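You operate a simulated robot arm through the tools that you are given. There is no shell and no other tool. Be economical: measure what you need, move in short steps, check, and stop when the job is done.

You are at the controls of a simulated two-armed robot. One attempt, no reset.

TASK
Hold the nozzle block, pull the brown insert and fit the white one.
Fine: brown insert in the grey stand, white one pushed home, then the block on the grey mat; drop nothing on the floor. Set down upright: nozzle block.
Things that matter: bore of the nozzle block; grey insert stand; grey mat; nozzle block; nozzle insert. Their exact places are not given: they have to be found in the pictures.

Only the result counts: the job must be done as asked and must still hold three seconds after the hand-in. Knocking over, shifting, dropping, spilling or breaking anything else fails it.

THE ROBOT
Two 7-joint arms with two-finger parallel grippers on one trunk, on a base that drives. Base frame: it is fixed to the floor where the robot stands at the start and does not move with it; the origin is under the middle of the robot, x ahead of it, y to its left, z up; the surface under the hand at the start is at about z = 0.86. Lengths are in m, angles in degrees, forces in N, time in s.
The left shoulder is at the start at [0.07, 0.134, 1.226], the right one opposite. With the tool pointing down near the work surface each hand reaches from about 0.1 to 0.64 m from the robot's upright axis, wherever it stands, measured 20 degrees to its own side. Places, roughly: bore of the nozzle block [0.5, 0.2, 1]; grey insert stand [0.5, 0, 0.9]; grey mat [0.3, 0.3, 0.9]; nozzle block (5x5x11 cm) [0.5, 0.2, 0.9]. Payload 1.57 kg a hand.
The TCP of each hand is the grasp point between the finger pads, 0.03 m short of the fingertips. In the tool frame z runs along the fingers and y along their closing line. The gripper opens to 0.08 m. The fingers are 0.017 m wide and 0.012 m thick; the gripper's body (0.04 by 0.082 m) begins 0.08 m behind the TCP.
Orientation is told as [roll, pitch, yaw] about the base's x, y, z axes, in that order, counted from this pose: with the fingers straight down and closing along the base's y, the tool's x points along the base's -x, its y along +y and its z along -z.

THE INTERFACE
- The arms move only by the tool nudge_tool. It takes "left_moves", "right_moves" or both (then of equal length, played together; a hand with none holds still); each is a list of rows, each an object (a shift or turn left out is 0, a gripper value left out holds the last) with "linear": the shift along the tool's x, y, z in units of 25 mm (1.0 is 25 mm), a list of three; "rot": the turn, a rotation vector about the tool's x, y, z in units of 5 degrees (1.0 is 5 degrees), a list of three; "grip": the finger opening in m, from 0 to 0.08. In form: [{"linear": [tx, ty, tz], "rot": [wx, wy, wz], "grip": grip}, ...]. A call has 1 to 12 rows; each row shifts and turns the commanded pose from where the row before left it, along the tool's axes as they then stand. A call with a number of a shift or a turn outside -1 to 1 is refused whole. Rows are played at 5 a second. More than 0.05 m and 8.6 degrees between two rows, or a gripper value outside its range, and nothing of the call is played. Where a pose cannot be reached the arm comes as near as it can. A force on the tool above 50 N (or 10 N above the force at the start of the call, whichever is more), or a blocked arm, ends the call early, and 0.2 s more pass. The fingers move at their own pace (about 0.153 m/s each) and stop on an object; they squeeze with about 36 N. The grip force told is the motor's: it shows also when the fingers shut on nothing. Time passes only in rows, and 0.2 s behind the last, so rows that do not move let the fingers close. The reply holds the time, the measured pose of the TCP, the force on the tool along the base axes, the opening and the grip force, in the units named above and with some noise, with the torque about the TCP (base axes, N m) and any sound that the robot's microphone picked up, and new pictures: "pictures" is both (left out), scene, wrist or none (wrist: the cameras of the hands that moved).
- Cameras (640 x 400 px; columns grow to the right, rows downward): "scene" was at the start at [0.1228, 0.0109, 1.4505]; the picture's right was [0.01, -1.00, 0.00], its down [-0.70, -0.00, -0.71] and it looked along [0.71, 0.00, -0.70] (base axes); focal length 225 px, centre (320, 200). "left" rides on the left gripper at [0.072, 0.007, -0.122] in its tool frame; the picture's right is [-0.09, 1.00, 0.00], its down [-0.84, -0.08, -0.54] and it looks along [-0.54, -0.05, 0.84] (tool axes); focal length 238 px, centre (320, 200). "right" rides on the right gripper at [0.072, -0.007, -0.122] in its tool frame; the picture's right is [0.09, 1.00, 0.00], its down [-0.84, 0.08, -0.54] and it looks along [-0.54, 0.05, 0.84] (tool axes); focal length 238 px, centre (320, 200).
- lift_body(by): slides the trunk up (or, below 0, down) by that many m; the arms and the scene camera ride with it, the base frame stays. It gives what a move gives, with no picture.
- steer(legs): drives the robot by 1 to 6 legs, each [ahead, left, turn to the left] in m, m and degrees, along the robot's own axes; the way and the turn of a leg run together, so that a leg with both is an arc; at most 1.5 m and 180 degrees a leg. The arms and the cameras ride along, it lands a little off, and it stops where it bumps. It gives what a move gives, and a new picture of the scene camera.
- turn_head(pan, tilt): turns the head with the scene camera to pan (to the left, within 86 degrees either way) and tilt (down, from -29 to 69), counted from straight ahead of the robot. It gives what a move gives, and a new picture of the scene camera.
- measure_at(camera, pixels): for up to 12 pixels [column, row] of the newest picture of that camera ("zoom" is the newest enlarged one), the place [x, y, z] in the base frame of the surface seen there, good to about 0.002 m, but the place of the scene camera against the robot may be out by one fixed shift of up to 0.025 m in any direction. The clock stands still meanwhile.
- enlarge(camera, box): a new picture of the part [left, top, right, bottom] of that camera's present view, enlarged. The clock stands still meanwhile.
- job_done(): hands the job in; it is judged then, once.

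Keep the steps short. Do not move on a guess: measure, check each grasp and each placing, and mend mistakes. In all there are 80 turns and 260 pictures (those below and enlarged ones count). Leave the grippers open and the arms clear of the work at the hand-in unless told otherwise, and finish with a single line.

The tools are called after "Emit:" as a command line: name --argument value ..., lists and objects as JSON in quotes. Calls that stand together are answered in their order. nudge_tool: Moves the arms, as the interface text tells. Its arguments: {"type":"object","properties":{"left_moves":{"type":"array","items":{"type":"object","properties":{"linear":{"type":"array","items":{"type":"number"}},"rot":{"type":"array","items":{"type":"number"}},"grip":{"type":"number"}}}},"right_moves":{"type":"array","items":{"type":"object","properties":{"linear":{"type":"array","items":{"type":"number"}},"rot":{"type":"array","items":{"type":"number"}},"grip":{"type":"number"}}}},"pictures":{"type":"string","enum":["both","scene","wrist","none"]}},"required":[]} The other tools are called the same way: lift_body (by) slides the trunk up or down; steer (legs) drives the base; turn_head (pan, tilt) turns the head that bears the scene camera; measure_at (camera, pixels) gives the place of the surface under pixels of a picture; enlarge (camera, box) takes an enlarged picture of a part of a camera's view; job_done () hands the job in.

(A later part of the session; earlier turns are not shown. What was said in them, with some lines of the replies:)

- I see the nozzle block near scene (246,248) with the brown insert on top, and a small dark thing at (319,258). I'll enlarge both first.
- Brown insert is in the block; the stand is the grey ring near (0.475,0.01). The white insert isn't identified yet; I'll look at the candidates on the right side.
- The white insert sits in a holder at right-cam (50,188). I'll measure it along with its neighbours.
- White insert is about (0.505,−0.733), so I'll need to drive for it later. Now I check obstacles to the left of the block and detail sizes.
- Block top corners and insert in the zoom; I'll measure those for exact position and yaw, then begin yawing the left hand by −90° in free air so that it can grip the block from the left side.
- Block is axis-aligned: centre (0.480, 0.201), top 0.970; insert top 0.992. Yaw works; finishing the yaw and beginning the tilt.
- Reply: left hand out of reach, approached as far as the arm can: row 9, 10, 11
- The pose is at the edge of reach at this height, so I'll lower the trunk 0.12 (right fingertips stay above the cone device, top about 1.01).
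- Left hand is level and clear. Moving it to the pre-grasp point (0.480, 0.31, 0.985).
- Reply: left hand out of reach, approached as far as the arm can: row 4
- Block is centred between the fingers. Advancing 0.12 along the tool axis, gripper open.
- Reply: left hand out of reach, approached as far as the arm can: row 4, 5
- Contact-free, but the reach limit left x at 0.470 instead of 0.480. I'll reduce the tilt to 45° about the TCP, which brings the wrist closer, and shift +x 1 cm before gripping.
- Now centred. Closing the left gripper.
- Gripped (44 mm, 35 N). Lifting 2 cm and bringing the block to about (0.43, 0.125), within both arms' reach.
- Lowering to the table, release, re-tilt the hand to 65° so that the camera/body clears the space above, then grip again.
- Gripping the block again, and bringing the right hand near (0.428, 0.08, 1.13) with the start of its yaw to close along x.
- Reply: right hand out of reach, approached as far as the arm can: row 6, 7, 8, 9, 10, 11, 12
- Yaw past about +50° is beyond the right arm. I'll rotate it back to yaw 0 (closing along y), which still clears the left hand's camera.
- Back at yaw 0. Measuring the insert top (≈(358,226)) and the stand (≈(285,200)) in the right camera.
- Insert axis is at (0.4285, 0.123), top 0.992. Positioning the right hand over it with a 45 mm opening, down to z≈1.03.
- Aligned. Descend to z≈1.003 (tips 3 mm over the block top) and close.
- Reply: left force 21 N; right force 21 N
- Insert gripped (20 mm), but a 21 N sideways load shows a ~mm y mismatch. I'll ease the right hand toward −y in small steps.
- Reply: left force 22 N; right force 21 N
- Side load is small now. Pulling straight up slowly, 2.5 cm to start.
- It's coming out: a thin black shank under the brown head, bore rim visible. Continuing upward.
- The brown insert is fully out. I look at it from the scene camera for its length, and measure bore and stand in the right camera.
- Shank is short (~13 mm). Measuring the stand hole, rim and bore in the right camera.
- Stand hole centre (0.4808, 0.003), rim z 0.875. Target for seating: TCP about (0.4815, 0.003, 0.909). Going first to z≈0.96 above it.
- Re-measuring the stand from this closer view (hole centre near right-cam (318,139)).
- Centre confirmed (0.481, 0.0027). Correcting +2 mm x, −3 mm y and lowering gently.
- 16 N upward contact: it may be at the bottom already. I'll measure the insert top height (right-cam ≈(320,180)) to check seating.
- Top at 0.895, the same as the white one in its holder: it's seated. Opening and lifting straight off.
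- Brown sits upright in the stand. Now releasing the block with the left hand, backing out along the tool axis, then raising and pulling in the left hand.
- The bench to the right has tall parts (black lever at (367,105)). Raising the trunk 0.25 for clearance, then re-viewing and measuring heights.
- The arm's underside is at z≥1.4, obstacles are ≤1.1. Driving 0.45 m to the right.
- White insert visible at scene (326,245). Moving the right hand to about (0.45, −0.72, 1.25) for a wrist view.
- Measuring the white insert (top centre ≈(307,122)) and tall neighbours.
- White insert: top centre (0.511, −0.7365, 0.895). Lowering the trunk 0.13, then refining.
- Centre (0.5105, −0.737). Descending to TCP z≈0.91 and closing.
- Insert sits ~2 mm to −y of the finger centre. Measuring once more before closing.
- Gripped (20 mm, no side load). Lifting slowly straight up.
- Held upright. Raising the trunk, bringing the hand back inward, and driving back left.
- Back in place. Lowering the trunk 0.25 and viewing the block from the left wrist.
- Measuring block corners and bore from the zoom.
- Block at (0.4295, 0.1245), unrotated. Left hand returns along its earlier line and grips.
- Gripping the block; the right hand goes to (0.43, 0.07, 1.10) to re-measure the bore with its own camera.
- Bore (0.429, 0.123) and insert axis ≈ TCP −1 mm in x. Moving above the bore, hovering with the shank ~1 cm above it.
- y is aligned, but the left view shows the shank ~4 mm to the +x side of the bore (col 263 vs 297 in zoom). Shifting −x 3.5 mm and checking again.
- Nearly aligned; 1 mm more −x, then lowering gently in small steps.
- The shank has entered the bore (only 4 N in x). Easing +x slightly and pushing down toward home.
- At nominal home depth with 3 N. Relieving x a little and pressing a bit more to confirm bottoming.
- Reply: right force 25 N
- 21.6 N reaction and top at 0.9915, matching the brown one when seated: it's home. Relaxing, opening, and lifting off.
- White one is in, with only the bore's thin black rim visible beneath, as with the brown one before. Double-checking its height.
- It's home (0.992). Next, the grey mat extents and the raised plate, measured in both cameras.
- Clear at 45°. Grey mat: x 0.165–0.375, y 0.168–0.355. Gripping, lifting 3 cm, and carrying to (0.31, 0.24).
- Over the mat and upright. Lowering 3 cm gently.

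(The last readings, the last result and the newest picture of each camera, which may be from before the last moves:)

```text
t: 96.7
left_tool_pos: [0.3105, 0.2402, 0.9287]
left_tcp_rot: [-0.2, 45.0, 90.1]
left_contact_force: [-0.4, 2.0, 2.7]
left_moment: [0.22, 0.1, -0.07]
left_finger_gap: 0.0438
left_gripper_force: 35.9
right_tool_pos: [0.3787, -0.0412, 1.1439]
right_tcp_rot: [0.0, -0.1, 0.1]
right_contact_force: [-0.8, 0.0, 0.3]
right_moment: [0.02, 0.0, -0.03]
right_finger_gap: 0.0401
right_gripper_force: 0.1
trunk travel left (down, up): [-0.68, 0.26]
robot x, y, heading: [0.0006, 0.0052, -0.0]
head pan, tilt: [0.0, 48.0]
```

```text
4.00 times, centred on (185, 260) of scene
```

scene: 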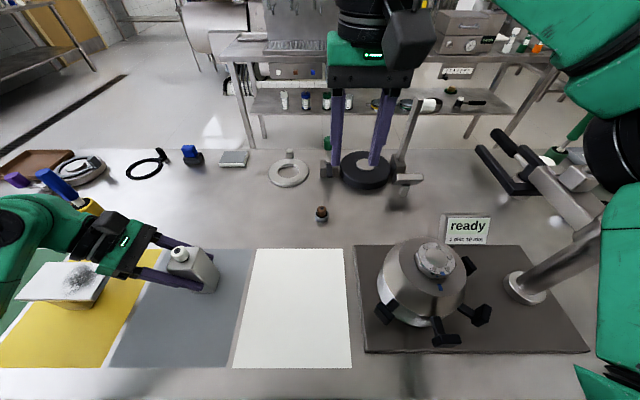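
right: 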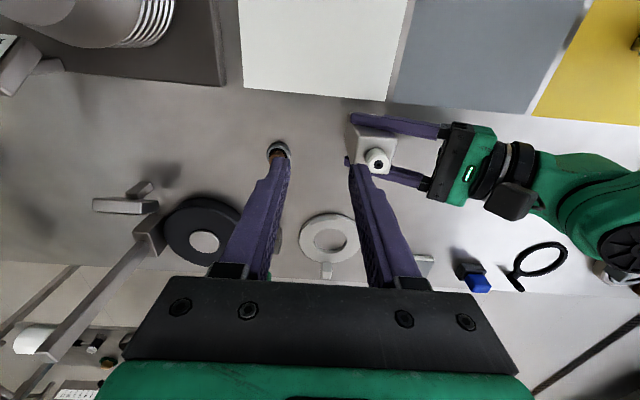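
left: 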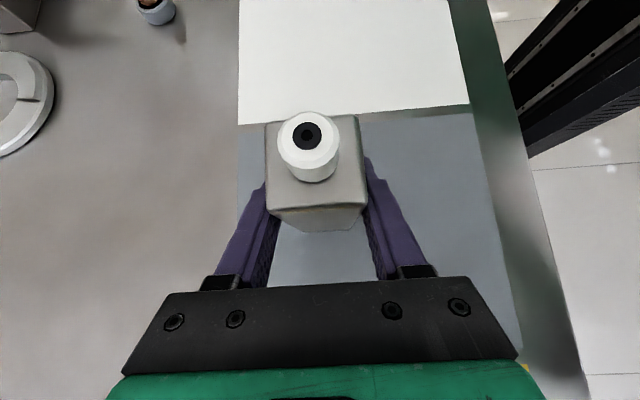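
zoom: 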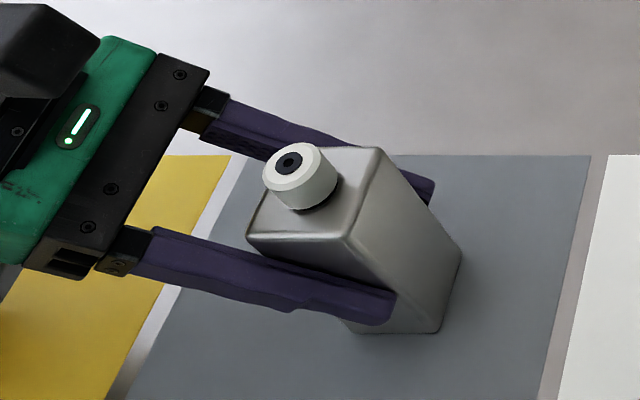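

Touching (about +5 N change). Opening and backing out up along the tool axis.

Emit:
nudge_tool --left_moves '[{"grip": 0.075}, {"grip": 0.075}, {"grip": 0.075}, {"linear": [0, 0, -0.5]}, {"linear": [0, 0, -1]}, {"linear": [0, 0, -1]}, {"linear": [0, 0, -1]}, {"linear": [0.6, 0, -0.8]}, {"linear": [0.7, 0, -0.7]}, {"linear": [0.7, 0, -0.7]}, {}]' --pictures "both"

Emit:
enlarge --camera "scene" --box '[110, 180, 350, 330]'

Emit:
enlarge --camera "left" --box '[220, 80, 420, 205]'

```text
t: 99.1
left_tool_pos: [0.3121, 0.3065, 1.0639]
left_tcp_rot: [-0.1, 45.0, 90.1]
left_contact_force: [-0.3, -0.2, 0.5]
left_moment: [0.01, 0.01, 0.0]
left_finger_gap: 0.0749
left_gripper_force: 0.0
right_tool_pos: [0.3765, -0.0408, 1.1448]
right_tcp_rot: [0.0, 0.0, 0.0]
right_contact_force: [-0.5, -0.1, 0.7]
right_moment: [-0.01, 0.0, -0.04]
right_finger_gap: 0.0402
right_gripper_force: 0.0
trunk travel left (down, up): [-0.68, 0.26]
robot x, y, heading: [0.0034, 0.0119, 0.1]
head pan, tilt: [0.0, 48.0]
```

scene: 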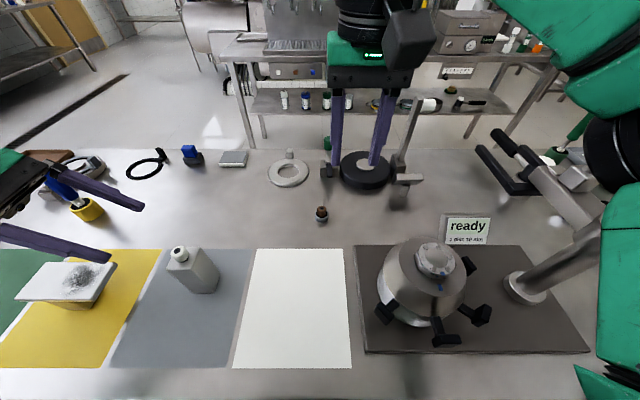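
left: 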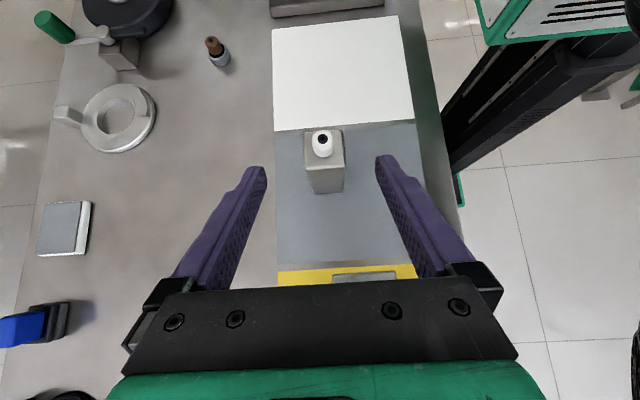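

```text
2.67 times, centred on (230, 255) of scene
```

zoom: 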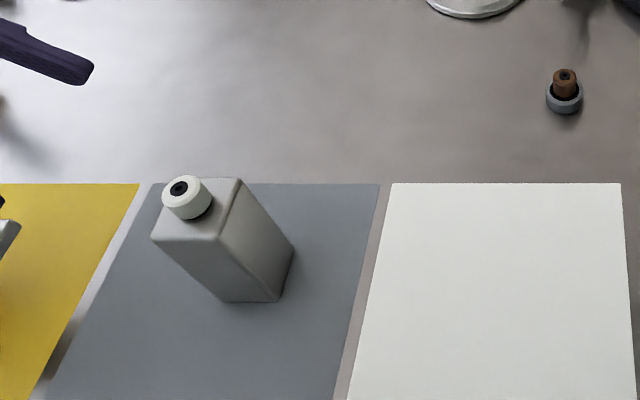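

```text
3.20 times, centred on (320, 142) of left
```

zoom: 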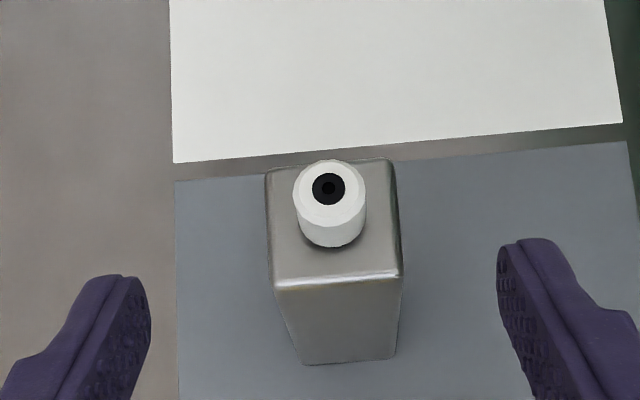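

Block stands on the grey mat. Checking it's upright (top corner heights), then raising the hands clear.

Emit:
measure_at --camera "zoom" --pixels '[[275, 180], [388, 168], [393, 268], [284, 278], [328, 175], [328, 205], [230, 250], [450, 250]]'

Emit:
nudge_tool --left_moves '[{"linear": [0.707, 0, -0.707], "grip": 0.08}, {"linear": [0.707, 0, -0.707]}, {}]' --right_moves '[{"grip": 0.08}, {}, {}]' --pictures "none"

Emit:
lift_body --by 0.1

Emit:
enlarge --camera "scene" --box '[0, 150, 360, 375]'

```text
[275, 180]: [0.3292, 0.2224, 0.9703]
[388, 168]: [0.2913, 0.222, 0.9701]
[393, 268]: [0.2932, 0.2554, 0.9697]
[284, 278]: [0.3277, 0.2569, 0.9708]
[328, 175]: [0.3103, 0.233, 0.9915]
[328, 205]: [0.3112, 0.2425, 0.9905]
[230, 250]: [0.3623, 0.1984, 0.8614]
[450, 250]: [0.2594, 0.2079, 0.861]
```

```text
t: 99.9
left_tool_pos: [0.3092, 0.3063, 1.1129]
left_tcp_rot: [-0.2, 44.9, 90.1]
left_contact_force: [-0.3, 0.0, 0.3]
left_moment: [-0.03, 0.01, 0.01]
left_finger_gap: 0.0801
left_gripper_force: 0.1
right_tool_pos: [0.3785, -0.0404, 1.1443]
right_tcp_rot: [0.0, 0.0, 0.0]
right_contact_force: [0.2, -0.5, 0.6]
right_moment: [0.02, 0.0, 0.02]
right_finger_gap: 0.0801
right_gripper_force: 0.1
trunk travel left (down, up): [-0.68, 0.26]
robot x, y, heading: [-0.0011, 0.0058, 0.0]
head pan, tilt: [0.0, 48.0]
```

```text
t: 101.2
left_tool_pos: [0.3092, 0.3064, 1.2131]
left_tcp_rot: [-0.1, 45.1, 90.0]
left_contact_force: [0.3, -0.4, 0.9]
left_moment: [-0.01, -0.02, 0.0]
left_finger_gap: 0.0802
left_gripper_force: 0.1
right_tool_pos: [0.3778, -0.041, 1.244]
right_tcp_rot: [0.1, 0.1, 0.0]
right_contact_force: [0.3, -0.1, 0.3]
right_moment: [0.01, -0.02, -0.02]
right_finger_gap: 0.0799
right_gripper_force: 0.0
trunk travel left (down, up): [-0.78, 0.16]
robot x, y, heading: [-0.0015, 0.0059, 0.2]
head pan, tilt: [0.0, 48.0]
```

```text
1.78 times, centred on (180, 262) of scene
```

zoom: 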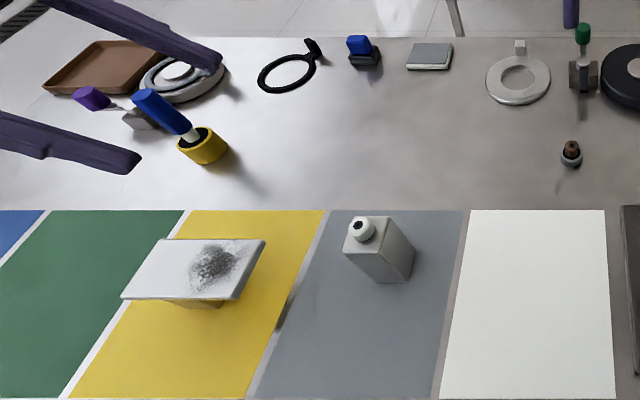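

Block upright on the grey mat (all top corners at 0.970), white insert home (0.991), brown in the stand, and nothing else appears to have moved. Handing in.

Emit:
job_done

```text
The job is handed in.
```

Job handed in: the brown insert is in the grey stand, the white insert is pushed home, the nozzle block stands upright on the grey mat, nothing was dropped, and both grippers are open and clear of the work.
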